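You operate a simulated robot arm through the tools that you are given. There is no shell and no other tool. Be economical: measure what you need, move in short steps, check, and stop when the job is done.

Carry out the task below with a simulated robot arm. There is one attempt and no reset: what you move stays moved.

## Task
Send the orange ball through the clear pipe into the grey tote.
Fine: purple plug on the pipe bench meanwhile, back in before the pump runs; pump stopped, pink valve shut. Where these are worked on the way, their far stop is far enough and under half their travel is too little: pink valve.

It is judged by the outcome, as a careful person would: the job done as asked, and still so three seconds after it is handed in. It fails if anything else is knocked over, pushed out of place, dropped, spilled or broken.

## Robot
A 6-joint arm with a two-finger gripper on a trunk, on a base that drives. Base frame: it is fixed to the floor where the robot stands at the start and does not move with it; the origin is under the middle of the robot, x ahead of it, y to its left, z up; the surface under the hand at the start is at about z = 860. Readings come in mm, rad, newtons and seconds.
It reaches about 1298 mm from its shoulder. Its first joint turns from -2.601 to 2.601 rad. Places, roughly: ball port [500, 100, 800]; blue plug [500, 1250, 1000]; bypass valve [800, 100, 1600]; feed lever [700, 600, 1000]; grey cap (5x5x8 cm) [700, -600, 700]; hose lever [400, -200, 600]; lever one [700, 400, 1000]; lever three [700, 900, 1000]; lever two [700, 700, 1000]; mains valve [800, 0, 1200]; mash valve [800, 200, 1200]; mint lever [800, -900, 600]; orange lever [700, 100, 900]; orange strainer [750, 1250, 1000]; pink lever [700, -500, 600]; pink valve [300, 200, 600]. Payload 1.57 kg.
The tool frame sits at the grasp point between the pads (the TCP): z along the fingers, y along the line on which they close. The tips reach 21 mm beyond it. Largest opening 70 mm; the body of the gripper starts 50 mm behind the TCP.
Orientation is told as [roll, pitch, yaw] about the base's x, y, z axes, in that order, counted from this pose: with the fingers straight down and closing along the base's y, the tool's x points along the base's -x, its y along +y and its z along -z.

## Interface
- The arm moves only by the tool nudge_tool. Its argument "plan" is text: rows parted by semicolons, each of 7 numbers parted by spaces: the shift along the base's x, y, z in mm, then the turn, a rotation vector about the base's x, y, z in degrees, then the gripper command, from -1 (fully open) to 1 (shut), values between in proportion. In form: tx ty tz wx wy wz hand; .... A call has 1 to 12 rows; each row shifts and turns the commanded pose from where the row before left it. A row lasts 0.2 s, in which the tool goes at most 50 mm and 0.15 rad; a call with a longer step from one row to the next is refused whole, and so is a gripper value outside its range. A pose out of reach is approached as far as the arm can. The call stops where the force on the tool passes 80 N (or 10 N more than at its start, if that is more) or the arm is blocked; 0.2 s more then pass. Each finger halts on what it meets, pressing with about 30 N; the grip force reading is that of the motor and also rises with nothing between the fingers. The clock runs only during rows and for 0.2 s after the last one: add rows that do not move to give the fingers time. It gives the time, the measured TCP pose, the force on the tool (base axes), the opening and the grip force at its end, in the units of the frame above (readings bear some noise), with the torque about the TCP (base axes, N m) and any sound that the robot's microphone picked up.
- Cameras (640 x 400 px; columns grow to the right, rows downward): "scene" is now at [33.1, 171.4, 1660.5]; the picture's right is [0.03, -1.00, 0.00], its down [-0.76, -0.03, -0.65] and it looks along [0.65, 0.02, -0.76] (base axes); focal length 238 px, centre (320, 200). "wrist" rides on the gripper at [79, 4, -81] in the tool frame; the picture's right is [-0.05, 1.00, 0.00], its down [-0.67, -0.04, -0.74] and it looks along [-0.74, -0.04, 0.67] (tool axes); focal length 256 px, centre (320, 200). There is no depth. A picture from a camera that has moved, and an enlarged one, comes with that camera's place and axes in the base frame and with its lens.
- grab_frame(camera): a new picture of that camera. The clock stands still meanwhile.
- slide_trunk(by): slides the trunk up (or, below 0, down) by that many mm; the arm and the scene camera ride with it, the base frame stays. It gives what a move gives, with no picture.
- drive_base(legs): drives the robot by 1 to 6 legs, each [ahead, turn to the left] in mm and rad, along the robot's own axes; the way and the turn of a leg run together, so that a leg with both is an arc; at most 1500 mm and 3.142 rad a leg. The arm and the cameras ride along, it lands a little off, and it stops where it bumps. It gives what a move gives.
- pan_tilt(pan, tilt): turns the head with the scene camera to pan (to the left, within 2.705 rad either way) and tilt (down, from -0.506 to 1.204), counted from straight ahead of the robot. It gives what a move gives.
- close_up(camera, box): a new picture of the part [left, top, right, bottom] of that camera's present view, enlarged. The clock stands still meanwhile.
- finish_job(): hands the job in; it is judged then, once.

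Work in short steps. Places have to be worked out from the pictures, the camera data and where the tool is seen: move nearer, look again, correct. Check each grasp and each placing, and mend what went wrong. You have 120 turns and 78 pictures in all, those below and enlarged ones among them. Open the gripper and draw the arm clear of the work before you hand the job in, unless the task says otherwise; then end with one line.

The tools are called after "Emit:" as name(argument=value, ...) on one line, values as JSON. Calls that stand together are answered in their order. nudge_tool: Moves the arm, as the interface text tells. Its arguments: {"type":"object","properties":{"plan":{"type":"string"}},"required":["plan"]} The other tools are called the same way: slide_trunk (by) slides the trunk up or down; drive_base (legs) drives the base; pan_tilt (pan, tilt) turns the head that bears the scene camera; grab_frame (camera) takes a picture; close_up (camera, box) takes an enlarged picture of a part of a camera's view; finish_job () hands the job in.

At the start:

```text
t: 0.0
tool_pos: [680.3, 382.2, 1000.3]
ee_rot: [0.0, 0.0, 0.012]
wrist_force: [0.4, -0.5, 0.3]
ft_torque: [0.03, 0.01, 0.02]
grip_width: 69.9
grip_force: 0.0
trunk travel left (down, up): [-681.0, 289.0]
robot x, y, heading: [2.9, -2.1, -0.002]
head pan, tilt: [0.033, 0.864]
```

scene: 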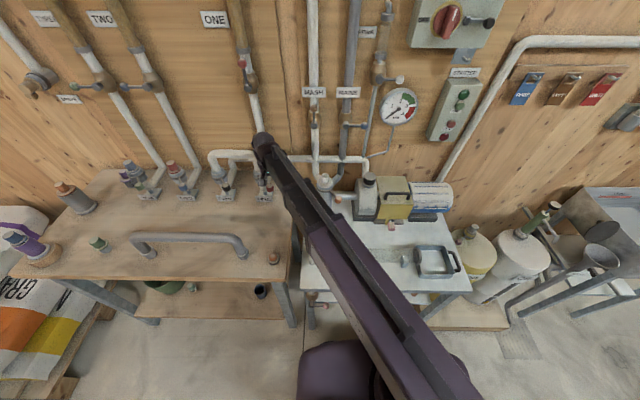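
wrist: 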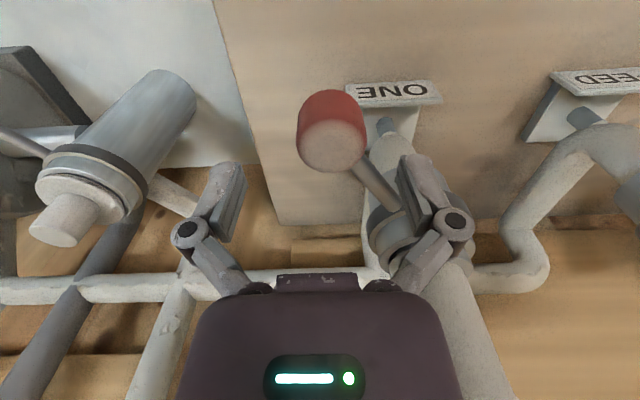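

The scene shows a pipe bench to the left, with a pump on the right bench. I'll look around with the head first.

Emit:
pan_tilt(pan=0.5, tilt=0.7)

Emit:
close_up(camera="scene", box=[160, 60, 480, 260])

Emit:
close_up(camera="scene", box=[320, 180, 640, 380])

```text
t: 0.9
tool_pos: [679.0, 383.0, 999.8]
ee_rot: [0.0, -0.002, 0.012]
wrist_force: [1.1, 0.0, 0.3]
ft_torque: [0.01, 0.02, 0.01]
grip_width: 70.0
grip_force: 0.0
trunk travel left (down, up): [-681.0, 289.0]
robot x, y, heading: [1.8, -3.8, -0.001]
head pan, tilt: [0.499, 0.7]
```

```text
2.00 times, centred on (320, 160) of scene
camera zoom: at [30.3, 209.4, 1673.8], right [0.48, -0.88, 0.0], down [-0.57, -0.31, -0.76], along [0.67, 0.37, -0.64], focal length 475 px, centre (320, 280)
```

zoom: 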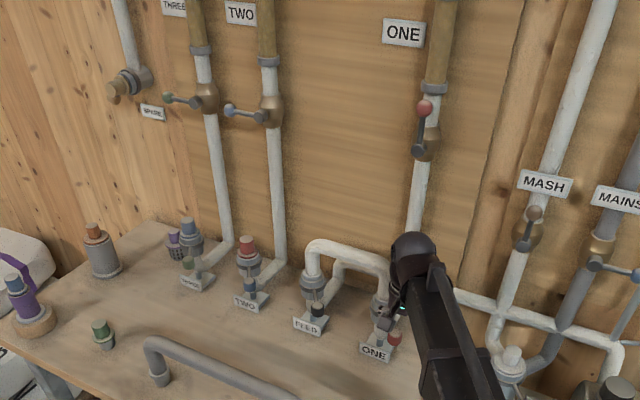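

```text
2.00 times, centred on (480, 280) of scene
camera zoom: at [30.3, 209.4, 1673.8], right [0.48, -0.88, 0.0], down [-0.57, -0.31, -0.76], along [0.67, 0.37, -0.64], focal length 475 px, centre (0, 40)
```

zoom: 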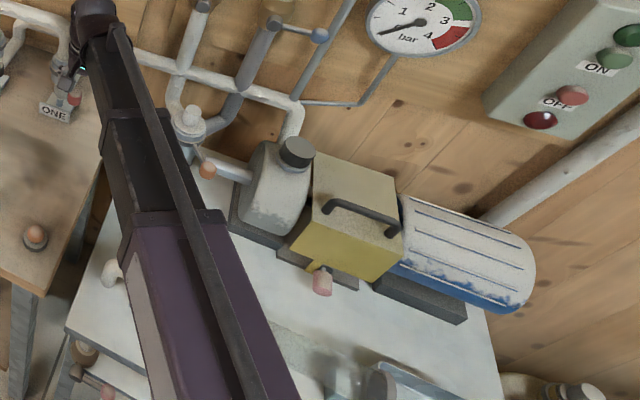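

Next I look right, left and down to find the clear pipe, the tote and the ball.

Emit:
pan_tilt(pan=-0.7, tilt=0.8)

Emit:
grab_frame(camera="scene")

Emit:
pan_tilt(pan=0.9, tilt=0.8)

Emit:
grab_frame(camera="scene")

Emit:
pan_tilt(pan=0.0, tilt=1.2)

Emit:
grab_frame(camera="scene")

Emit:
pan_tilt(pan=0.0, tilt=0.0)

Emit:
grab_frame(camera="scene")

```text
t: 2.3
tool_pos: [679.3, 383.3, 999.0]
ee_rot: [0.002, 0.0, 0.012]
wrist_force: [0.3, 0.3, -0.2]
ft_torque: [0.03, -0.02, 0.0]
grip_width: 70.1
grip_force: 0.1
trunk travel left (down, up): [-681.0, 289.0]
robot x, y, heading: [0.7, -0.2, 0.001]
head pan, tilt: [-0.7, 0.799]
```

```text
73 pictures are left
camera scene: at [17.5, 116.9, 1665.6], right [-0.64, -0.77, 0.0], down [-0.55, 0.46, -0.7], along [0.53, -0.45, -0.72], focal length 238 px, centre (320, 200)
```

scene: 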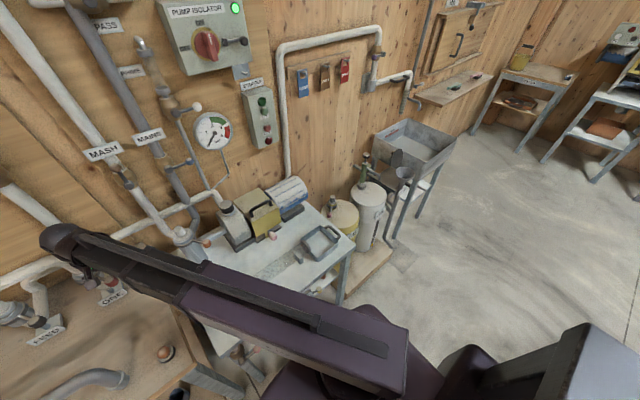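

```text
t: 4.0
tool_pos: [678.9, 383.3, 999.8]
ee_rot: [0.001, 0.0, 0.014]
wrist_force: [0.5, 0.2, -0.4]
ft_torque: [0.04, 0.01, -0.01]
grip_width: 69.8
grip_force: 0.0
trunk travel left (down, up): [-681.0, 289.0]
robot x, y, heading: [-0.2, -1.2, -0.001]
head pan, tilt: [0.901, 0.799]
```

```text
72 pictures are left
camera scene: at [5.8, 232.0, 1665.6], right [0.78, -0.62, 0.0], down [-0.45, -0.56, -0.7], along [0.43, 0.55, -0.72], focal length 238 px, centre (320, 200)
```

scene: 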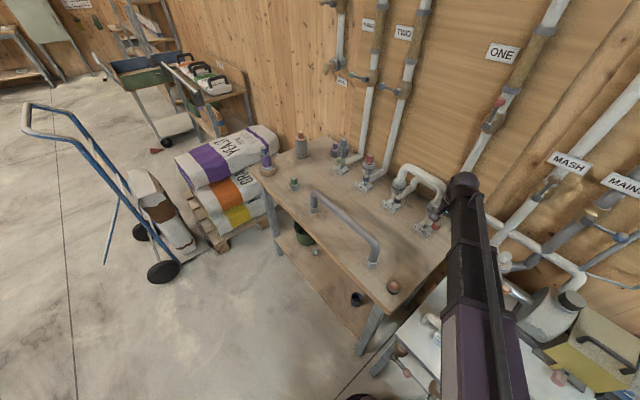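

```text
t: 5.2
tool_pos: [680.4, 382.8, 999.1]
ee_rot: [0.002, 0.0, 0.013]
wrist_force: [-0.8, -0.7, -0.2]
ft_torque: [0.0, 0.0, 0.02]
grip_width: 69.8
grip_force: 0.0
trunk travel left (down, up): [-681.0, 289.0]
robot x, y, heading: [-1.0, -0.9, 0.004]
head pan, tilt: [0.0, 1.201]
```

```text
71 pictures are left
camera scene: at [11.7, 168.9, 1637.9], right [0.0, -1.0, 0.0], down [-0.93, 0.0, -0.36], along [0.36, 0.0, -0.93], focal length 238 px, centre (320, 200)
```

scene: 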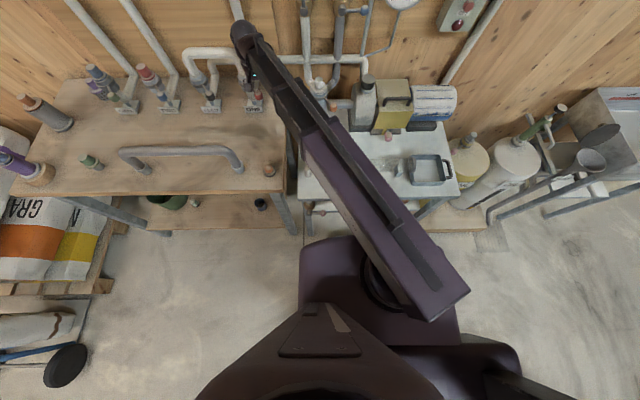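

```text
t: 6.6
tool_pos: [679.4, 383.6, 999.4]
ee_rot: [0.001, 0.001, 0.011]
wrist_force: [-0.2, 0.5, 0.2]
ft_torque: [0.0, 0.0, -0.01]
grip_width: 70.1
grip_force: 0.0
trunk travel left (down, up): [-681.0, 289.0]
robot x, y, heading: [1.5, 1.8, 0.001]
head pan, tilt: [0.0, 0.0]
```

```text
70 pictures are left
camera scene: at [45.7, 168.9, 1737.6], right [0.0, -1.0, 0.0], down [0.0, 0.0, -1.0], along [1.0, 0.0, 0.0], focal length 238 px, centre (320, 200)
```

scene: 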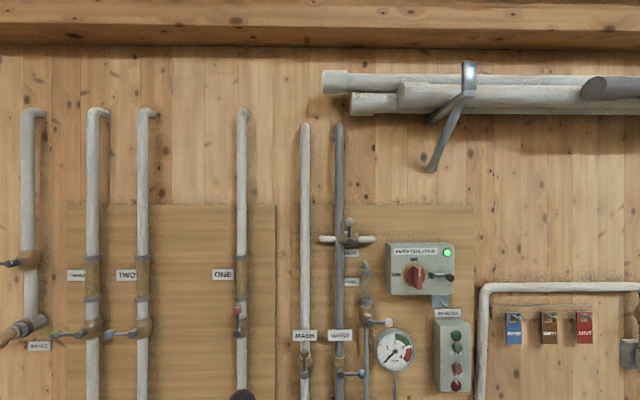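

The arm blocks the view of the white bench. I'll check behind before backing off for a wide look at the area beneath it.

Emit:
pan_tilt(pan=2.7, tilt=0.6)

Emit:
grab_frame(camera="scene")

Emit:
drive_base(legs=[[-600, 0]])

Emit:
pan_tilt(pan=-0.1, tilt=0.6)

Emit:
grab_frame(camera="scene")

```text
t: 9.0
tool_pos: [679.1, 383.4, 1000.4]
ee_rot: [-0.001, -0.001, 0.011]
wrist_force: [0.7, -0.6, -0.9]
ft_torque: [0.01, 0.03, -0.01]
grip_width: 69.9
grip_force: 0.1
trunk travel left (down, up): [-681.0, 289.0]
robot x, y, heading: [0.2, 0.5, 0.0]
head pan, tilt: [2.7, 0.6]
```

```text
69 pictures are left
camera scene: at [-124.2, 206.6, 1682.4], right [0.43, 0.9, 0.0], down [0.51, -0.24, -0.83], along [-0.75, 0.35, -0.56], focal length 238 px, centre (320, 200)
```

scene: 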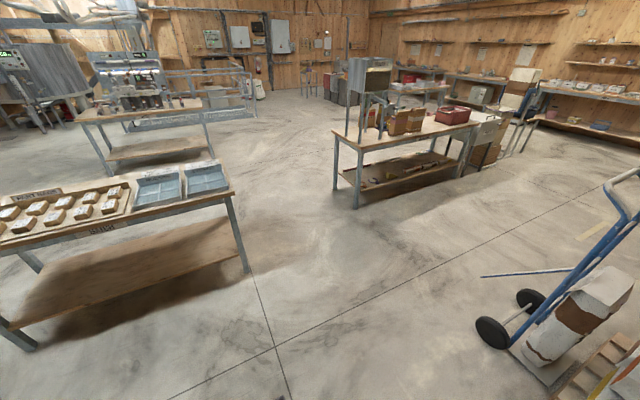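

```text
t: 13.1
tool_pos: [71.9, 387.3, 1000.1]
ee_rot: [0.002, 0.001, 0.025]
wrist_force: [-0.3, 0.4, 0.1]
ft_torque: [0.0, 0.0, 0.0]
grip_width: 70.1
grip_force: 0.3
trunk travel left (down, up): [-681.0, 289.0]
robot x, y, heading: [-601.3, -0.1, 0.01]
head pan, tilt: [2.7, 0.6]
```

```text
t: 15.5
tool_pos: [71.2, 386.5, 1000.1]
ee_rot: [0.0, 0.0, 0.024]
wrist_force: [-0.2, 0.0, -0.2]
ft_torque: [-0.01, 0.02, -0.02]
grip_width: 70.1
grip_force: 0.1
trunk travel left (down, up): [-681.0, 289.0]
robot x, y, heading: [-600.2, -7.8, 0.012]
head pan, tilt: [-0.099, 0.6]
```

```text
68 pictures are left
camera scene: at [-561.9, 157.2, 1682.4], right [-0.08, -1.0, 0.0], down [-0.56, 0.05, -0.83], along [0.82, -0.07, -0.56], focal length 238 px, centre (320, 200)
```

scene: 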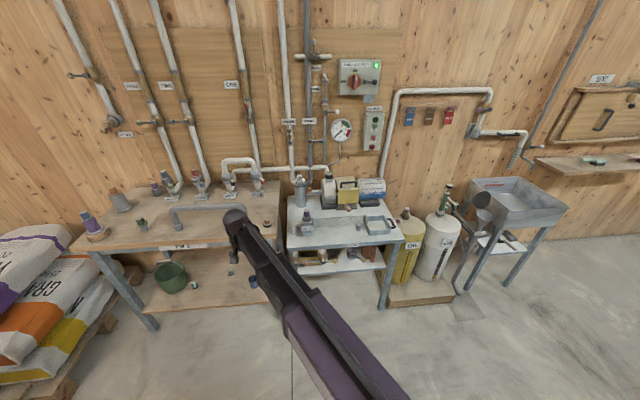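

I zoom in on the white bench and its underside, and on the left bench.

Emit:
close_up(camera="scene", box=[270, 150, 430, 250])

Emit:
close_up(camera="scene", box=[260, 220, 420, 320])

Emit:
close_up(camera="scene", box=[70, 140, 290, 278])

Emit:
close_up(camera="scene", box=[400, 140, 600, 265])

```text
4.00 times, centred on (350, 200) of scene
camera zoom: at [-561.9, 157.2, 1682.4], right [-0.08, -1.0, 0.0], down [-0.56, 0.05, -0.83], along [0.82, -0.07, -0.56], focal length 950 px, centre (200, 200)
```

zoom: 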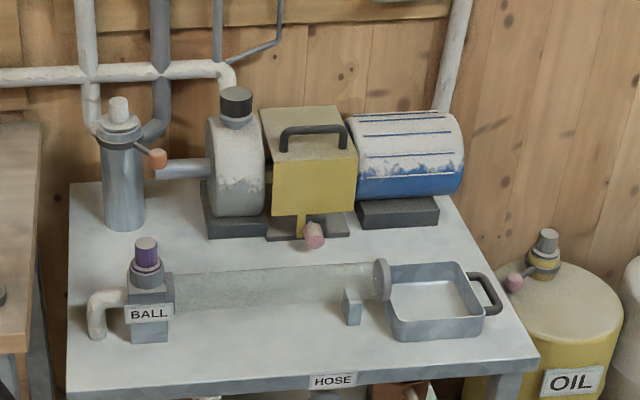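

```text
4.00 times, centred on (340, 270) of scene
camera zoom: at [-561.9, 157.2, 1682.4], right [-0.08, -1.0, 0.0], down [-0.56, 0.05, -0.83], along [0.82, -0.07, -0.56], focal length 950 px, centre (240, -80)
```

zoom: 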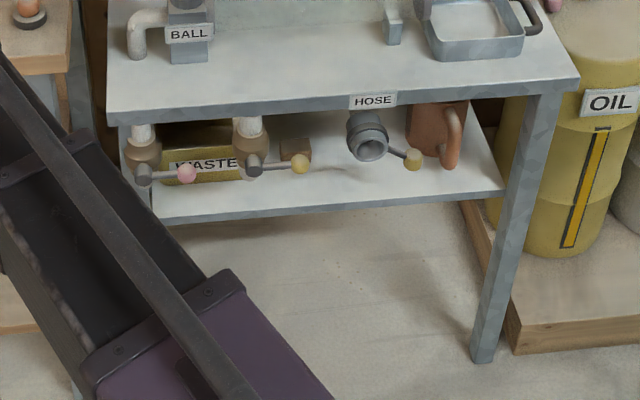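

```text
2.90 times, centred on (180, 209) of scene
camera zoom: at [-561.9, 157.2, 1682.4], right [-0.08, -1.0, 0.0], down [-0.56, 0.05, -0.83], along [0.82, -0.07, -0.56], focal length 689 px, centre (726, 174)
```

zoom: 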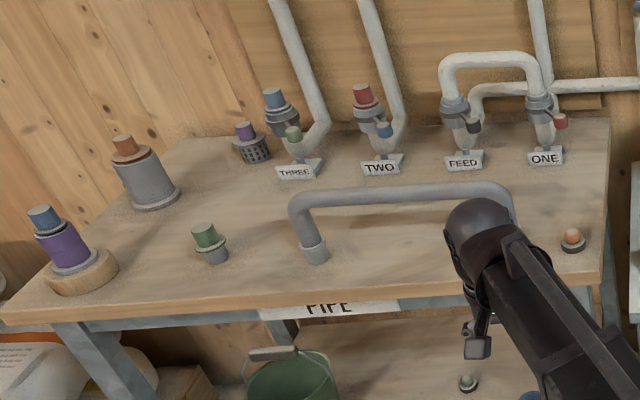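

```text
3.20 times, centred on (500, 202) of scene
camera zoom: at [-561.9, 157.2, 1682.4], right [-0.08, -1.0, 0.0], down [-0.56, 0.05, -0.83], along [0.82, -0.07, -0.56], focal length 760 px, centre (-256, 192)
```

zoom: 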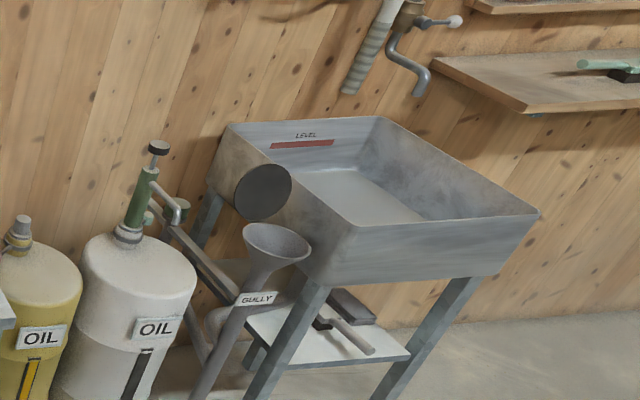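

Layout is clear: purple plug on the BALL port, clear pipe leading to the grey tote, ball on the pipe bench corner. Now the piping around the pump, starter and valves.

Emit:
close_up(camera="scene", box=[275, 40, 403, 120])

Emit:
close_up(camera="scene", box=[265, 100, 393, 180])

Emit:
close_up(camera="scene", box=[280, 165, 344, 205])

Emit:
close_up(camera="scene", box=[355, 95, 403, 155])

```text
5.00 times, centred on (339, 80) of scene
camera zoom: at [-561.9, 157.2, 1682.4], right [-0.08, -1.0, 0.0], down [-0.56, 0.05, -0.83], along [0.82, -0.07, -0.56], focal length 1188 px, centre (225, 800)
```

zoom: 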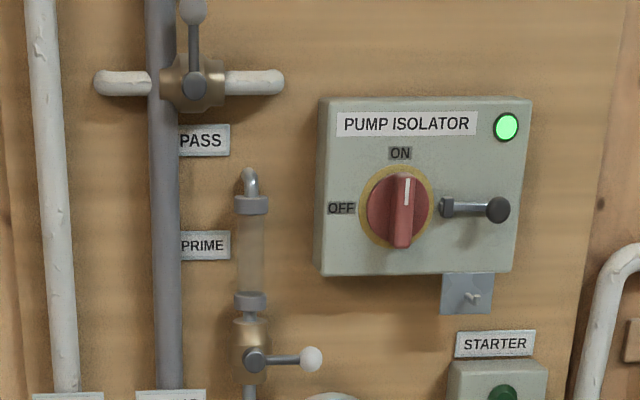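

```text
5.00 times, centred on (329, 140) of scene
camera zoom: at [-561.9, 157.2, 1682.4], right [-0.08, -1.0, 0.0], down [-0.56, 0.05, -0.83], along [0.82, -0.07, -0.56], focal length 1188 px, centre (275, 500)
```

zoom: 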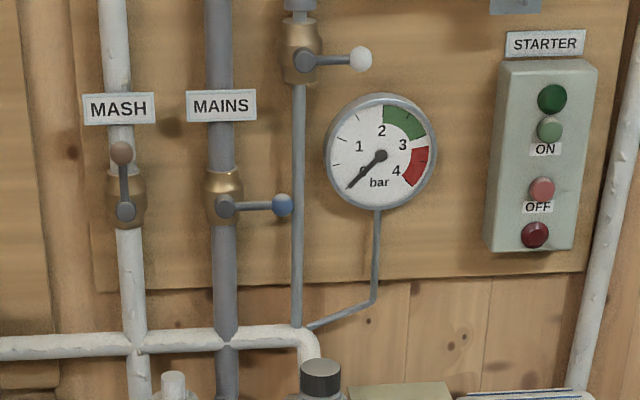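

```text
10.00 times, centred on (312, 185) of scene
camera zoom: at [-561.9, 157.2, 1682.4], right [-0.08, -1.0, 0.0], down [-0.56, 0.05, -0.83], along [0.82, -0.07, -0.56], focal length 2376 px, centre (400, 350)
```

zoom: 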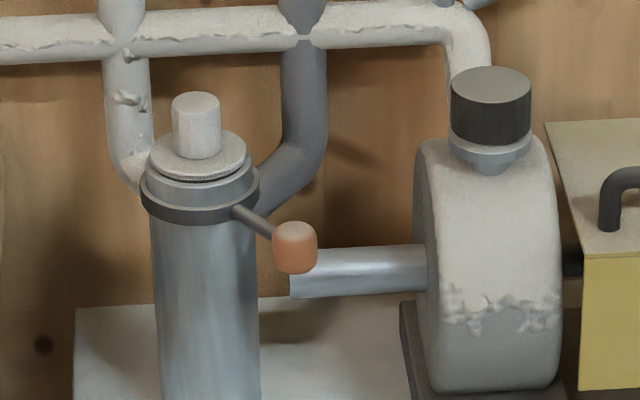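

```text
6.67 times, centred on (379, 125) of scene
camera zoom: at [-561.9, 157.2, 1682.4], right [-0.08, -1.0, 0.0], down [-0.56, 0.05, -0.83], along [0.82, -0.07, -0.56], focal length 1584 px, centre (-73, 700)
```

zoom: 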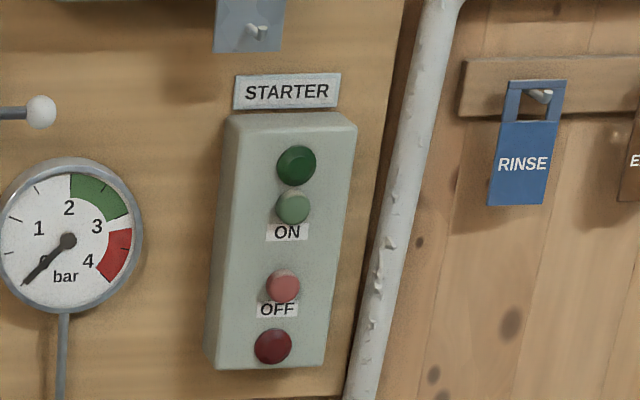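

Plan: lift and shift the tool over the BALL port as I drive nearer, keeping well above the benches. First raise the tool 150 mm and shift it right.

Emit:
nudge_tool(plan="0 -30 40 0 0 0 -1; 0 -30 40 0 0 0 -1; 0 -30 40 0 0 0 -1; 0 -40 0 0 0 0 -1; 0 -40 0 0 0 0 -1; 0 -40 0 0 0 0 -1; 0 -30 0 0 0 0 -1")

Emit:
drive_base(legs=[[300, -0.01]])

Emit:
grab_frame(camera="wrist")

Emit:
pan_tilt(pan=0.0, tilt=0.9)

Emit:
grab_frame(camera="scene")

```text
t: 17.1
tool_pos: [72.4, 145.8, 999.7]
ee_rot: [-0.001, 0.001, 0.024]
wrist_force: [0.6, -0.4, -0.4]
ft_torque: [0.05, -0.01, 0.0]
grip_width: 69.9
grip_force: 0.1
out of reach, approached as far as the arm can: row 1, 2, 3
trunk travel left (down, up): [-681.0, 289.0]
robot x, y, heading: [-606.1, 0.1, 0.021]
head pan, tilt: [-0.099, 0.6]
```

```text
t: 19.6
tool_pos: [387.2, 139.3, 1000.2]
ee_rot: [0.0, 0.001, 0.01]
wrist_force: [0.7, 0.4, -0.3]
ft_torque: [0.02, -0.01, -0.01]
grip_width: 70.0
grip_force: 0.0
trunk travel left (down, up): [-681.0, 289.0]
robot x, y, heading: [-289.7, -1.0, 0.002]
head pan, tilt: [-0.099, 0.6]
```

```text
59 pictures are left
camera wrist: at [308.7, 143.1, 1079.1], right [0.04, 1.0, 0.0], down [0.67, -0.03, 0.74], along [0.74, -0.03, -0.67], focal length 256 px, centre (320, 200)
```

wrist: 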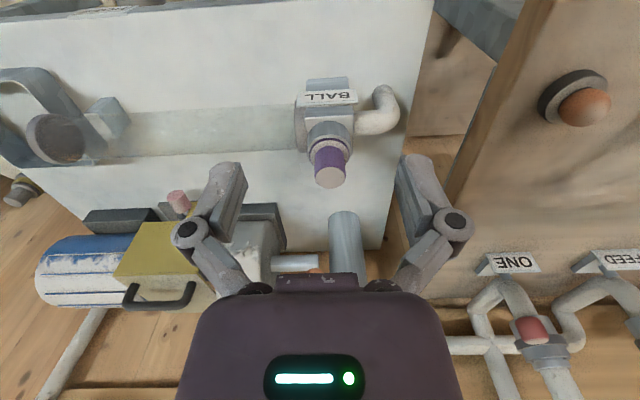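

```text
t: 20.4
tool_pos: [387.1, 139.2, 999.0]
ee_rot: [0.001, 0.001, 0.01]
wrist_force: [-0.1, -0.6, 0.1]
ft_torque: [-0.01, 0.0, -0.03]
grip_width: 70.0
grip_force: 0.1
trunk travel left (down, up): [-681.0, 289.0]
robot x, y, heading: [-289.5, 0.2, 0.004]
head pan, tilt: [0.0, 0.901]
```

```text
58 pictures are left
camera scene: at [-259.2, 168.8, 1657.7], right [0.0, -1.0, 0.0], down [-0.78, 0.0, -0.62], along [0.62, 0.0, -0.78], focal length 238 px, centre (320, 200)
```

scene: 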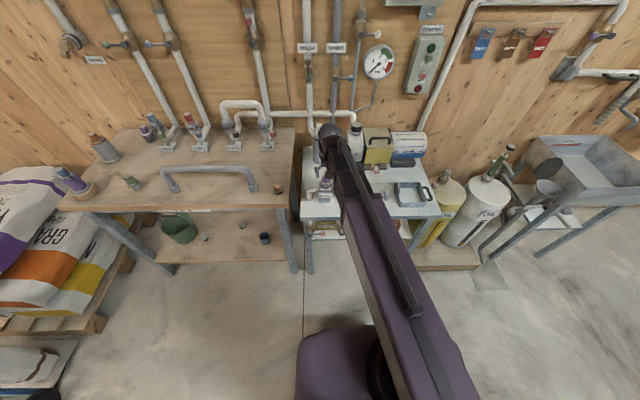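

Triangulating, the purple plug top is near (454, 145, 920). I move over it, staying above, and check with the wrist camera.

Emit:
nudge_tool(plan="34 3 0 0 0 0 -1; 33 3 0 0 0 0 -1; 0 0 -25 0 0 0 -1")

Emit:
grab_frame(camera="wrist")

```text
t: 21.2
tool_pos: [453.5, 144.7, 999.9]
ee_rot: [-0.001, 0.0, 0.012]
wrist_force: [0.8, -0.8, 0.0]
ft_torque: [0.01, -0.02, -0.01]
grip_width: 70.2
grip_force: 0.0
out of reach, approached as far as the arm can: row 3
trunk travel left (down, up): [-681.0, 289.0]
robot x, y, heading: [-289.5, -1.6, -0.001]
head pan, tilt: [0.0, 0.901]
```

```text
57 pictures are left
camera wrist: at [374.7, 148.3, 1079.4], right [0.04, 1.0, 0.0], down [0.67, -0.03, 0.74], along [0.74, -0.03, -0.67], focal length 256 px, centre (320, 200)
```

wrist: 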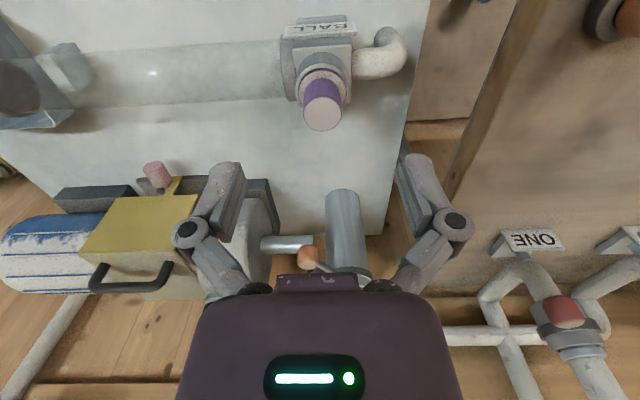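

The refined plug top is about (470, 146, 908). Vertical arm moves seem to be unreachable here, so I use the trunk for height.

Emit:
nudge_tool(plan="16 1 0 0 0 0 -1; 0 0 0 0 0 0 -1")

Emit:
slide_trunk(by=-65)

Emit:
grab_frame(camera="wrist")

```text
t: 21.8
tool_pos: [469.6, 146.1, 1000.3]
ee_rot: [-0.001, -0.001, 0.013]
wrist_force: [0.8, -0.6, 0.0]
ft_torque: [0.01, 0.02, 0.0]
grip_width: 70.2
grip_force: 0.0
trunk travel left (down, up): [-681.0, 289.0]
robot x, y, heading: [-293.7, -0.8, -0.001]
head pan, tilt: [0.0, 0.901]
```

```text
t: 22.8
tool_pos: [469.8, 146.9, 933.7]
ee_rot: [0.0, -0.002, 0.01]
wrist_force: [-0.5, -0.8, 0.0]
ft_torque: [0.03, -0.02, 0.01]
grip_width: 70.0
grip_force: 0.2
trunk travel left (down, up): [-616.0, 354.0]
robot x, y, heading: [-293.0, 1.4, -0.002]
head pan, tilt: [0.0, 0.901]
```

```text
56 pictures are left
camera wrist: at [390.7, 149.3, 1014.4], right [0.04, 1.0, 0.0], down [0.67, -0.03, 0.74], along [0.74, -0.03, -0.67], focal length 256 px, centre (320, 200)
```

wrist: 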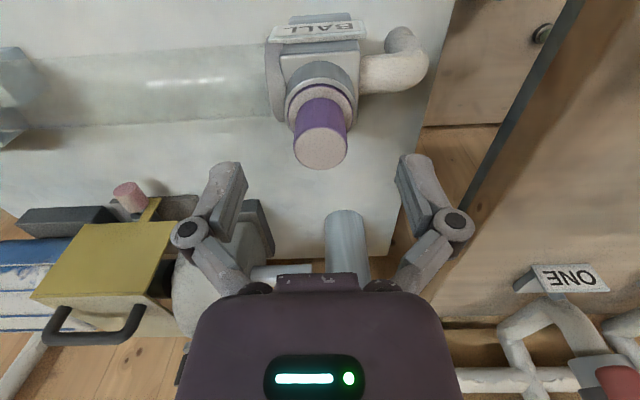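

Plug is at about (473, 146). Lower onto it, then close.

Emit:
nudge_tool(plan="3 -0.5 0 0 0 0 -1")

Emit:
slide_trunk(by=-38)

Emit:
grab_frame(camera="wrist")

```text
t: 23.2
tool_pos: [472.3, 145.5, 935.5]
ee_rot: [0.0, 0.001, 0.012]
wrist_force: [0.5, -0.1, -0.5]
ft_torque: [-0.01, 0.01, 0.01]
grip_width: 69.9
grip_force: 0.1
trunk travel left (down, up): [-616.0, 354.0]
robot x, y, heading: [-289.0, 0.4, 0.002]
head pan, tilt: [0.0, 0.901]
```

```text
t: 24.1
tool_pos: [472.6, 145.3, 896.8]
ee_rot: [0.0, -0.001, 0.011]
wrist_force: [0.5, 0.7, -0.2]
ft_torque: [-0.01, -0.02, 0.0]
grip_width: 70.2
grip_force: 0.0
trunk travel left (down, up): [-578.0, 392.0]
robot x, y, heading: [-291.2, 1.0, 0.0]
head pan, tilt: [0.0, 0.901]
```

```text
55 pictures are left
camera wrist: at [393.9, 149.3, 976.4], right [0.04, 1.0, 0.0], down [0.67, -0.03, 0.74], along [0.74, -0.03, -0.67], focal length 256 px, centre (320, 200)
```

wrist: 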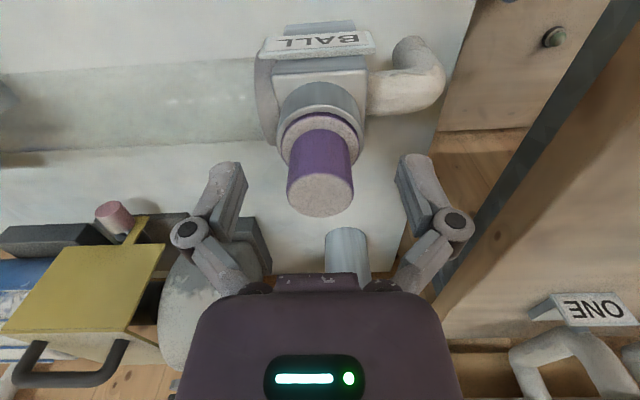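

Purple section spans about z 872–902. Lower another 5 mm and close.

Emit:
slide_trunk(by=-5)

Emit:
nudge_tool(plan="0 0 0 0 0 0 1; 0 0 0 0 0 0 1; 0 0 0 0 0 0 1; 0 0 0 0 0 0 1")

```text
t: 24.6
tool_pos: [472.9, 145.6, 892.1]
ee_rot: [0.0, 0.0, 0.011]
wrist_force: [-0.1, 0.6, 0.2]
ft_torque: [0.02, 0.04, 0.0]
grip_width: 70.1
grip_force: 0.1
trunk travel left (down, up): [-573.0, 397.0]
robot x, y, heading: [-293.9, 0.1, 0.002]
head pan, tilt: [0.0, 0.901]
```

```text
t: 25.6
tool_pos: [470.9, 145.3, 891.3]
ee_rot: [0.0, 0.0, 0.011]
wrist_force: [0.1, -0.8, 3.0]
ft_torque: [-0.11, 0.0, 0.01]
grip_width: 29.1
grip_force: 30.0
trunk travel left (down, up): [-573.0, 397.0]
robot x, y, heading: [-288.0, -0.1, -0.005]
head pan, tilt: [0.0, 0.901]
```

Gripped at 29 mm. Lift by trunk in small increments and check the force.

Emit:
slide_trunk(by=60)

Emit:
slide_trunk(by=120)

Emit:
grab_frame(camera="wrist")

```text
t: 26.6
tool_pos: [472.4, 145.1, 952.4]
ee_rot: [-0.001, 0.0, 0.009]
wrist_force: [-0.9, -0.6, -0.2]
ft_torque: [-0.01, 0.01, -0.05]
grip_width: 0.1
grip_force: 28.8
trunk travel left (down, up): [-633.0, 337.0]
robot x, y, heading: [-290.7, -0.5, -0.002]
head pan, tilt: [0.0, 0.901]
```

```text
t: 28.1
tool_pos: [472.9, 144.8, 1071.0]
ee_rot: [0.0, 0.0, 0.011]
wrist_force: [1.3, -1.2, 0.8]
ft_torque: [0.0, 0.04, 0.0]
grip_width: 0.0
grip_force: 28.6
trunk travel left (down, up): [-753.0, 217.0]
robot x, y, heading: [-293.1, -1.6, 0.0]
head pan, tilt: [0.0, 0.901]
```

```text
54 pictures are left
camera wrist: at [394.0, 149.4, 1151.2], right [0.04, 1.0, 0.0], down [0.67, -0.03, 0.74], along [0.74, -0.03, -0.67], focal length 256 px, centre (320, 200)
```

wrist: 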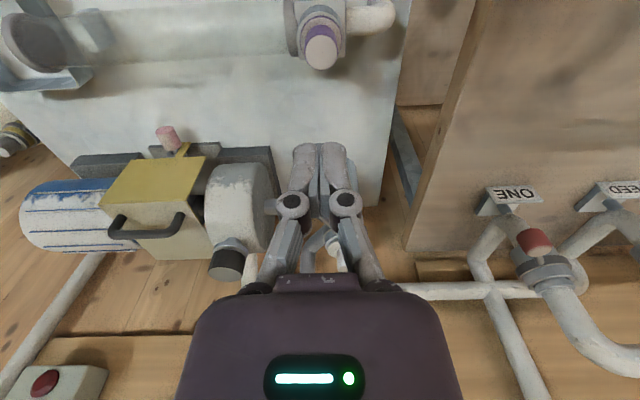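

The plug slipped out of the grip. Let me look closely for a latch, collar or bayonet.

Emit:
close_up(camera="wrist", box=[270, 0, 398, 80])

Emit:
close_up(camera="scene", box=[290, 160, 354, 240])

```text
5.00 times, centred on (334, 40) of wrist
camera zoom: at [394.0, 149.4, 1151.2], right [0.04, 1.0, 0.0], down [0.67, -0.03, 0.74], along [0.74, -0.03, -0.67], focal length 1280 px, centre (250, 1000)
```

zoom: 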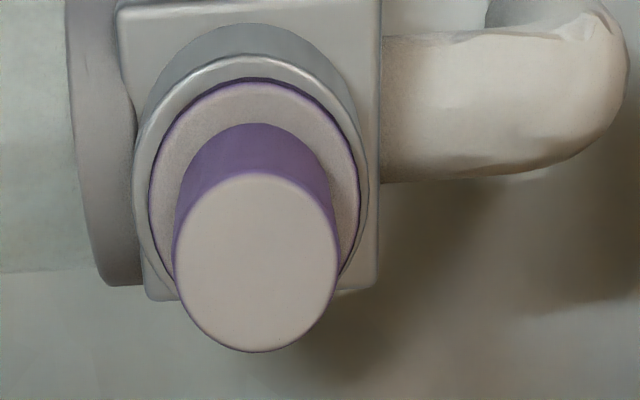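

```text
5.00 times, centred on (322, 200) of scene
camera zoom: at [-259.1, 168.9, 1729.6], right [0.0, -1.0, 0.0], down [-0.78, 0.0, -0.62], along [0.62, 0.0, -0.78], focal length 1188 px, centre (310, 200)
```

zoom: 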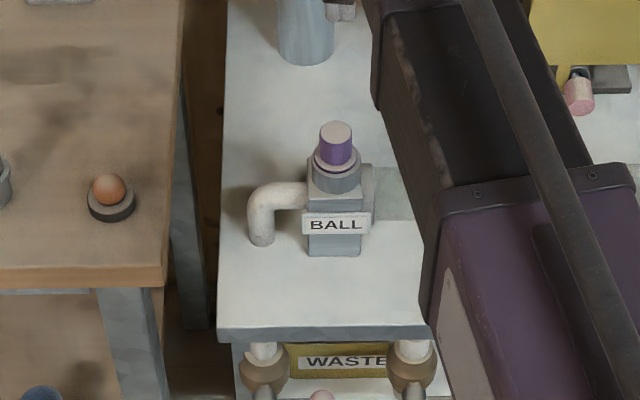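

No latch visible; it's a friction-fit or screwed plug. I re-grip it and pull slowly in small steps, reading the force.

Emit:
nudge_tool(plan="0 0 0 0 0 0 -1; 0 0 0 0 0 0 -1; 0 0 0 0 0 0 -1; 0 0 0 0 0 0 -1")

Emit:
slide_trunk(by=-170)

Emit:
slide_trunk(by=-13)

Emit:
nudge_tool(plan="0 0 0 0 0 0 1; 0 0 0 0 0 0 1; 0 0 0 0 0 0 1; 0 0 0 0 0 0 1; 0 0 0 0 0 0 1")

Emit:
slide_trunk(by=3)

```text
t: 29.1
tool_pos: [471.9, 145.8, 1071.3]
ee_rot: [0.0, 0.0, 0.011]
wrist_force: [-0.1, 0.7, 0.1]
ft_torque: [0.01, 0.0, 0.03]
grip_width: 69.9
grip_force: 0.0
trunk travel left (down, up): [-753.0, 217.0]
robot x, y, heading: [-288.9, 3.3, -0.006]
head pan, tilt: [0.0, 0.901]
```

```text
t: 31.0
tool_pos: [472.5, 145.1, 902.1]
ee_rot: [0.0, -0.001, 0.01]
wrist_force: [0.3, -0.1, -0.6]
ft_torque: [0.01, 0.04, 0.0]
grip_width: 70.1
grip_force: 0.1
trunk travel left (down, up): [-583.0, 387.0]
robot x, y, heading: [-289.0, 3.1, -0.004]
head pan, tilt: [0.0, 0.901]
```

```text
t: 31.6
tool_pos: [473.2, 145.1, 888.7]
ee_rot: [0.001, -0.002, 0.01]
wrist_force: [0.1, -0.2, -0.4]
ft_torque: [0.03, 0.0, -0.03]
grip_width: 70.1
grip_force: 0.0
trunk travel left (down, up): [-570.0, 400.0]
robot x, y, heading: [-292.8, -0.2, -0.005]
head pan, tilt: [0.0, 0.901]
```

```text
t: 32.8
tool_pos: [472.6, 146.6, 888.9]
ee_rot: [-0.002, -0.001, 0.011]
wrist_force: [3.3, 1.5, 9.9]
ft_torque: [0.04, 0.09, 0.0]
grip_width: 29.0
grip_force: 29.7
trunk travel left (down, up): [-570.0, 400.0]
robot x, y, heading: [-290.9, 1.1, 0.001]
head pan, tilt: [0.0, 0.901]
```

```text
t: 33.3
tool_pos: [472.5, 145.7, 891.4]
ee_rot: [-0.001, -0.001, 0.01]
wrist_force: [0.1, -0.8, -0.6]
ft_torque: [0.0, 0.04, 0.02]
grip_width: 28.9
grip_force: 30.2
trunk travel left (down, up): [-573.0, 397.0]
robot x, y, heading: [-288.4, 2.5, -0.001]
head pan, tilt: [0.0, 0.901]
```

No resistance yet. I test a small twist and look at the torque.

Emit:
nudge_tool(plan="0 0 0 0 0 7 1; 0 0 0 0 0 7 1")

Emit:
slide_trunk(by=3)

Emit:
slide_trunk(by=3)

Emit:
grab_frame(camera="wrist")

```text
t: 33.9
tool_pos: [474.1, 145.5, 891.4]
ee_rot: [0.001, 0.0, 0.257]
wrist_force: [0.5, -4.4, -0.6]
ft_torque: [-0.15, -0.01, -0.01]
grip_width: 28.8
grip_force: 30.8
trunk travel left (down, up): [-573.0, 397.0]
robot x, y, heading: [-291.8, -0.4, -0.003]
head pan, tilt: [0.0, 0.901]
```

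```text
t: 34.5
tool_pos: [472.7, 146.7, 895.2]
ee_rot: [-0.001, 0.001, 0.256]
wrist_force: [0.3, -1.3, -0.4]
ft_torque: [-0.05, -0.01, 0.0]
grip_width: 28.9
grip_force: 29.7
trunk travel left (down, up): [-576.0, 394.0]
robot x, y, heading: [-291.5, 1.9, -0.001]
head pan, tilt: [0.0, 0.901]
```

```text
t: 35.0
tool_pos: [472.1, 145.7, 898.6]
ee_rot: [0.0, 0.001, 0.256]
wrist_force: [0.8, 0.0, -0.5]
ft_torque: [0.0, 0.0, -0.01]
grip_width: 29.0
grip_force: 29.9
trunk travel left (down, up): [-579.0, 391.0]
robot x, y, heading: [-291.8, 3.7, -0.001]
head pan, tilt: [0.0, 0.901]
```

```text
51 pictures are left
camera wrist: at [395.3, 130.4, 977.3], right [-0.2, 0.98, 0.0], down [0.65, 0.13, 0.74], along [0.73, 0.15, -0.67], focal length 256 px, centre (320, 200)
```

wrist: 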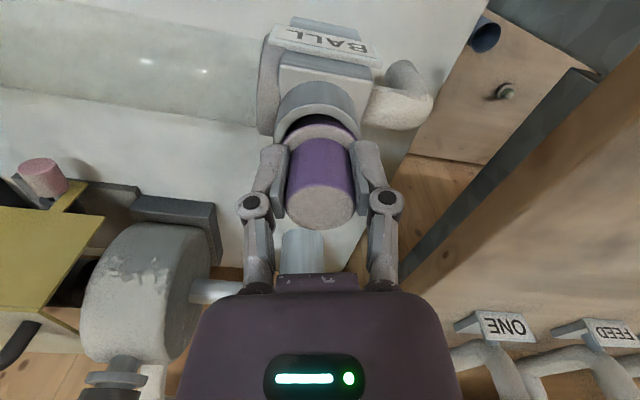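

The plug is lifting out (dark gap below its flange). Continue slowly.

Emit:
slide_trunk(by=8)

Emit:
slide_trunk(by=12)

Emit:
slide_trunk(by=20)

Emit:
slide_trunk(by=40)

Emit:
grab_frame(camera="wrist")

```text
t: 35.5
tool_pos: [472.7, 145.7, 906.1]
ee_rot: [0.001, -0.001, 0.255]
wrist_force: [-0.1, 1.1, -0.6]
ft_torque: [0.02, 0.03, 0.01]
grip_width: 28.8
grip_force: 30.2
trunk travel left (down, up): [-587.0, 383.0]
robot x, y, heading: [-293.4, 1.3, 0.004]
head pan, tilt: [0.0, 0.901]
```

```text
t: 36.1
tool_pos: [473.3, 145.3, 917.7]
ee_rot: [0.001, 0.0, 0.255]
wrist_force: [-0.1, -0.4, -1.5]
ft_torque: [-0.01, -0.01, -0.01]
grip_width: 28.6
grip_force: 30.4
trunk travel left (down, up): [-599.0, 371.0]
robot x, y, heading: [-290.6, -1.5, -0.003]
head pan, tilt: [0.0, 0.901]
```

```text
t: 36.8
tool_pos: [472.4, 145.0, 938.2]
ee_rot: [-0.001, 0.0, 0.255]
wrist_force: [0.0, -0.3, -0.3]
ft_torque: [0.04, -0.03, 0.0]
grip_width: 28.7
grip_force: 30.2
trunk travel left (down, up): [-619.0, 351.0]
robot x, y, heading: [-288.7, -0.5, -0.003]
head pan, tilt: [0.0, 0.901]
```

```text
t: 37.6
tool_pos: [472.1, 145.8, 977.8]
ee_rot: [0.0, 0.0, 0.254]
wrist_force: [-0.5, -0.1, -0.8]
ft_torque: [-0.04, 0.01, -0.02]
grip_width: 28.8
grip_force: 30.0
trunk travel left (down, up): [-659.0, 311.0]
robot x, y, heading: [-292.0, 1.1, -0.001]
head pan, tilt: [0.0, 0.901]
```

```text
50 pictures are left
camera wrist: at [395.3, 130.3, 1057.2], right [-0.2, 0.98, 0.0], down [0.65, 0.13, 0.74], along [0.73, 0.15, -0.67], focal length 256 px, centre (320, 200)
```

wrist: 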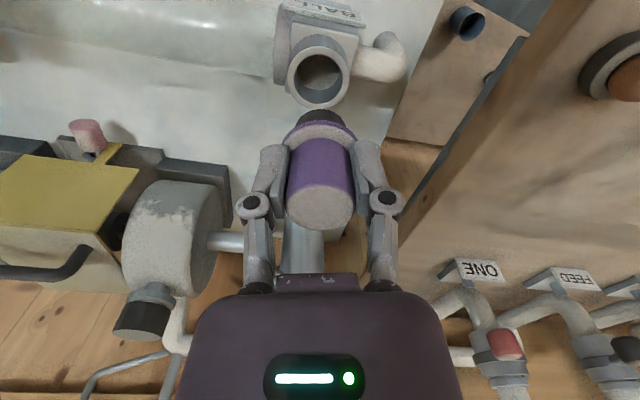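

Plug is out. I carry it to free space on the pipe bench around (560, 370), staying behind the ball.

Emit:
nudge_tool(plan="30 10 0 0 0 0 1; 30 20 0 0 0 0 1; 28 34 0 0 0 0 1; 0 40 0 0 0 0 1; 0 40 0 0 0 0 1; 0 40 0 0 0 0 1; 0 40 0 0 0 0 1; 0 0 0 0 0 0 1")

Emit:
grab_frame(camera="wrist")

Emit:
grab_frame(camera="scene")

```text
t: 39.5
tool_pos: [560.9, 368.6, 978.2]
ee_rot: [-0.003, 0.0, 0.255]
wrist_force: [-0.9, 0.7, -1.4]
ft_torque: [0.0, 0.03, 0.03]
grip_width: 28.7
grip_force: 29.9
out of reach, approached as far as the arm can: row 4
trunk travel left (down, up): [-659.0, 311.0]
robot x, y, heading: [-291.0, 3.0, 0.002]
head pan, tilt: [0.0, 0.901]
```

```text
49 pictures are left
camera wrist: at [484.5, 353.4, 1057.2], right [-0.2, 0.98, 0.0], down [0.65, 0.13, 0.74], along [0.73, 0.15, -0.67], focal length 256 px, centre (320, 200)
```

wrist: 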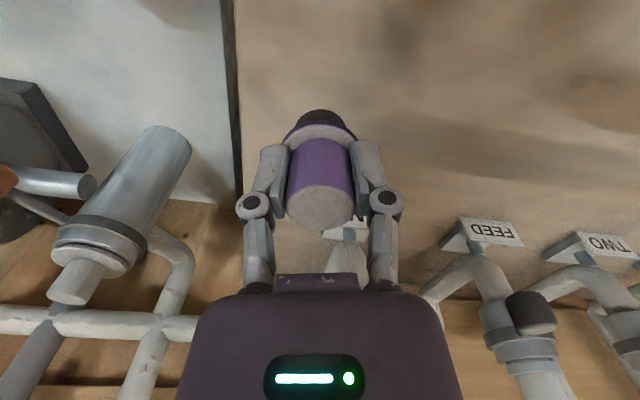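

```text
48 pictures are left
camera scene: at [-259.1, 169.0, 1635.7], right [0.0, -1.0, 0.0], down [-0.78, 0.0, -0.62], along [0.62, 0.0, -0.78], focal length 238 px, centre (320, 200)
```

scene: 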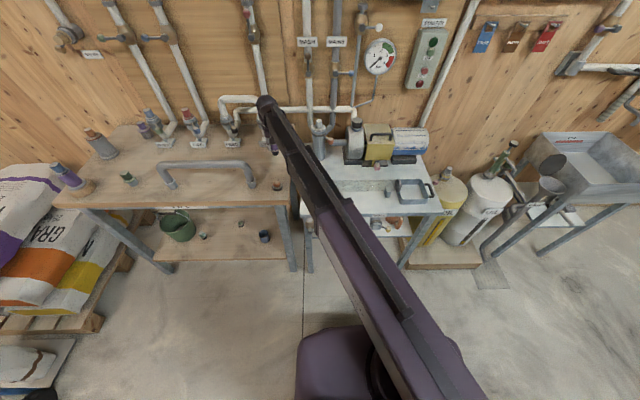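

Clear bench below. Lower gradually until contact.

Emit:
slide_trunk(by=-55)

Emit:
slide_trunk(by=-8)

Emit:
slide_trunk(by=-5)

Emit:
close_up(camera="wrist", box=[220, 40, 420, 165])

```text
t: 40.4
tool_pos: [561.3, 367.8, 923.4]
ee_rot: [0.001, 0.0, 0.255]
wrist_force: [0.2, -0.1, -1.1]
ft_torque: [-0.02, 0.02, 0.02]
grip_width: 28.7
grip_force: 30.2
trunk travel left (down, up): [-604.0, 366.0]
robot x, y, heading: [-289.1, 0.1, 0.0]
head pan, tilt: [0.0, 0.901]
```

```text
t: 41.0
tool_pos: [561.7, 367.2, 914.9]
ee_rot: [-0.001, -0.001, 0.256]
wrist_force: [0.1, 0.2, -0.2]
ft_torque: [0.0, 0.02, 0.02]
grip_width: 29.1
grip_force: 29.9
trunk travel left (down, up): [-596.0, 374.0]
robot x, y, heading: [-291.4, -0.2, 0.0]
head pan, tilt: [0.0, 0.901]
```

```text
t: 41.5
tool_pos: [560.7, 368.8, 910.9]
ee_rot: [0.0, -0.003, 0.254]
wrist_force: [8.6, 3.0, 26.3]
ft_torque: [0.12, -0.35, 0.0]
grip_width: 28.9
grip_force: 30.5
trunk travel left (down, up): [-591.0, 379.0]
robot x, y, heading: [-290.3, 1.1, 0.003]
head pan, tilt: [0.0, 0.901]
```

```text
3.20 times, centred on (320, 102) of wrist
camera zoom: at [484.0, 352.8, 991.1], right [-0.2, 0.98, 0.0], down [0.65, 0.13, 0.75], along [0.73, 0.15, -0.66], focal length 819 px, centre (320, 512)
```

zoom: 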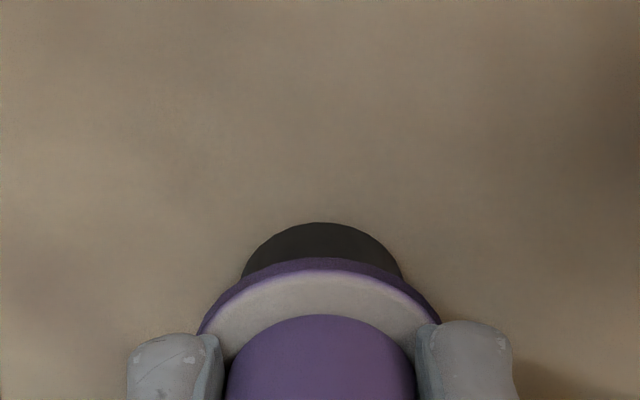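

Contact at TCP z ≈ 912 with the plug standing on its stub. Ease up slightly, open, and rise.

Emit:
slide_trunk(by=2)

Emit:
nudge_tool(plan="0 0 0 0 0 0 -1; 0 0 0 0 0 0 -1; 0 0 0 0 0 0 -1; 0 0 0 0 0 0 -1")

Emit:
slide_trunk(by=75)

Emit:
grab_frame(camera="wrist")

```text
t: 42.0
tool_pos: [560.7, 368.7, 911.2]
ee_rot: [0.0, 0.0, 0.254]
wrist_force: [5.7, 1.6, 8.0]
ft_torque: [0.13, -0.22, 0.03]
grip_width: 28.9
grip_force: 30.6
trunk travel left (down, up): [-593.0, 377.0]
robot x, y, heading: [-288.1, -2.9, -0.002]
head pan, tilt: [0.0, 0.901]
```

```text
t: 43.0
tool_pos: [562.2, 368.6, 912.7]
ee_rot: [-0.001, -0.001, 0.256]
wrist_force: [0.7, 0.4, -0.3]
ft_torque: [-0.01, -0.02, -0.01]
grip_width: 70.2
grip_force: 0.1
trunk travel left (down, up): [-593.0, 377.0]
robot x, y, heading: [-290.8, -2.5, -0.001]
head pan, tilt: [0.0, 0.901]
```

```text
t: 44.2
tool_pos: [561.4, 368.4, 987.0]
ee_rot: [0.001, -0.001, 0.254]
wrist_force: [0.7, -0.1, 0.1]
ft_torque: [-0.03, -0.01, -0.02]
grip_width: 69.9
grip_force: 0.0
trunk travel left (down, up): [-668.0, 302.0]
robot x, y, heading: [-289.2, -1.8, 0.005]
head pan, tilt: [0.0, 0.901]
```

```text
46 pictures are left
camera wrist: at [484.6, 353.2, 1066.2], right [-0.2, 0.98, 0.0], down [0.65, 0.13, 0.74], along [0.73, 0.15, -0.67], focal length 256 px, centre (320, 200)
```

wrist: 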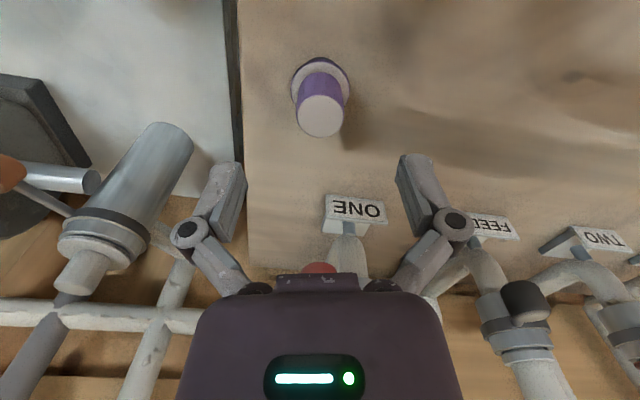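

Plug stands. Now back toward the ball near (418, 352) and look.

Emit:
nudge_tool(plan="-36 -4 0 0 0 -7 -1; -36 -4 0 0 0 -7 -1; -36 -4 0 0 0 0 -1; -35 -4 0 0 0 0 -1; 0 0 0 0 0 0 -1")

Emit:
grab_frame(camera="wrist")

```text
t: 45.4
tool_pos: [418.0, 352.7, 986.2]
ee_rot: [0.001, 0.001, 0.011]
wrist_force: [-0.2, 0.0, 0.3]
ft_torque: [0.02, 0.0, 0.01]
grip_width: 70.1
grip_force: 0.1
trunk travel left (down, up): [-668.0, 302.0]
robot x, y, heading: [-290.3, -2.3, -0.003]
head pan, tilt: [0.0, 0.901]
```

```text
45 pictures are left
camera wrist: at [339.4, 357.1, 1066.2], right [0.04, 1.0, 0.0], down [0.67, -0.03, 0.74], along [0.74, -0.03, -0.67], focal length 256 px, centre (320, 200)
```

wrist: 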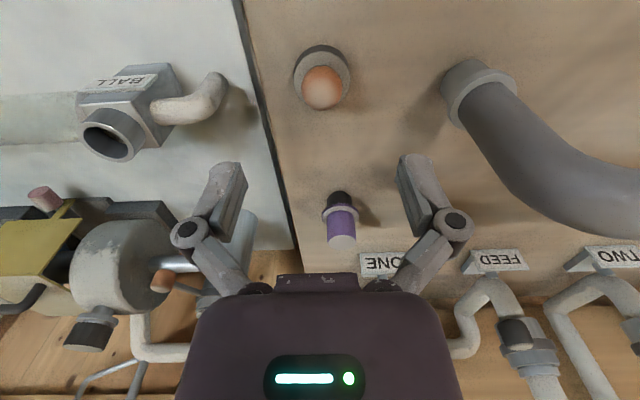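

Ball is near (418, 355, ~892) in a small ring holder. Lower part way and look again to get its height.

Emit:
slide_trunk(by=-56)

Emit:
close_up(camera="wrist", box=[240, 80, 400, 180])

```text
t: 46.3
tool_pos: [418.4, 353.2, 931.2]
ee_rot: [0.0, 0.001, 0.01]
wrist_force: [0.2, -0.4, 0.6]
ft_torque: [-0.05, -0.01, 0.0]
grip_width: 70.0
grip_force: 0.1
trunk travel left (down, up): [-612.0, 358.0]
robot x, y, heading: [-289.1, 0.2, 0.001]
head pan, tilt: [0.0, 0.901]
```

```text
4.00 times, centred on (320, 130) of wrist
camera zoom: at [339.3, 356.9, 1010.4], right [0.04, 1.0, 0.0], down [0.67, -0.03, 0.74], along [0.74, -0.03, -0.67], focal length 1024 px, centre (320, 480)
```

zoom: 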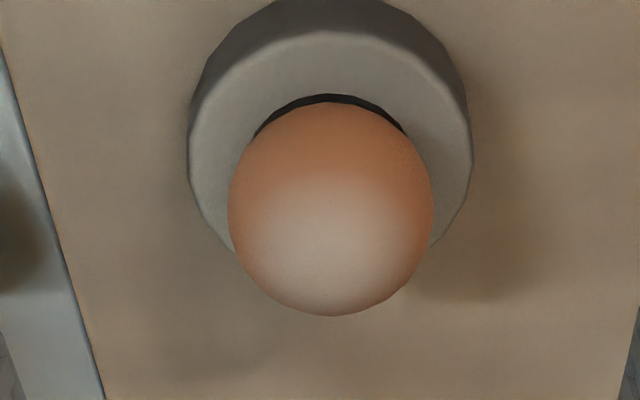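

Ball centre (421, 355.5, 884), radius ~15, ring top ~869. Lower to TCP 894 and grip.

Emit:
nudge_tool(plan="2.5 2 0 0 0 0 -1; 0 0 0 0 0 0 -1")

Emit:
slide_trunk(by=-37)

Emit:
nudge_tool(plan="0 0 0 0 0 0 0; 0 0 0 0 0 0 0.3; 0 0 0 0 0 0 1; 0 0 0 0 0 0 1; 0 0 0 0 0 0 1")

Emit:
slide_trunk(by=15)

Emit:
grab_frame(camera="wrist")

```text
t: 46.9
tool_pos: [419.7, 355.0, 931.8]
ee_rot: [0.001, 0.0, 0.01]
wrist_force: [-0.2, 0.3, 1.2]
ft_torque: [0.03, 0.0, 0.0]
grip_width: 70.0
grip_force: 0.0
trunk travel left (down, up): [-612.0, 358.0]
robot x, y, heading: [-289.4, 0.7, 0.0]
head pan, tilt: [0.0, 0.901]
```

```text
t: 47.7
tool_pos: [420.2, 354.5, 894.8]
ee_rot: [-0.002, 0.0, 0.008]
wrist_force: [0.5, 0.3, -0.2]
ft_torque: [-0.03, -0.01, -0.05]
grip_width: 70.3
grip_force: 0.0
trunk travel left (down, up): [-575.0, 395.0]
robot x, y, heading: [-288.3, -1.1, 0.002]
head pan, tilt: [0.0, 0.901]
```

```text
t: 48.9
tool_pos: [420.1, 354.8, 895.2]
ee_rot: [0.001, -0.002, 0.01]
wrist_force: [6.9, 0.3, 20.8]
ft_torque: [-0.05, -0.06, 0.02]
grip_width: 26.7
grip_force: 29.7
trunk travel left (down, up): [-575.0, 395.0]
robot x, y, heading: [-291.1, -1.1, 0.001]
head pan, tilt: [0.0, 0.901]
```

```text
t: 49.6
tool_pos: [420.1, 355.6, 908.8]
ee_rot: [0.0, 0.001, 0.01]
wrist_force: [-0.3, -0.5, 0.4]
ft_torque: [0.0, -0.01, 0.05]
grip_width: 25.9
grip_force: 29.7
trunk travel left (down, up): [-590.0, 380.0]
robot x, y, heading: [-290.7, -1.1, -0.001]
head pan, tilt: [0.0, 0.901]
```

```text
43 pictures are left
camera wrist: at [341.2, 358.7, 988.2], right [0.04, 1.0, 0.0], down [0.67, -0.03, 0.74], along [0.74, -0.03, -0.67], focal length 256 px, centre (320, 200)
```

wrist: 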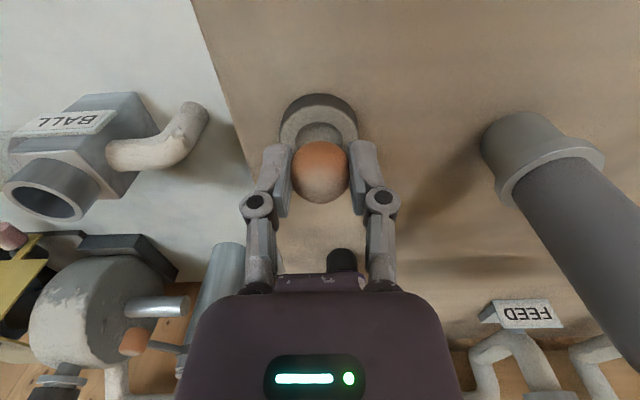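

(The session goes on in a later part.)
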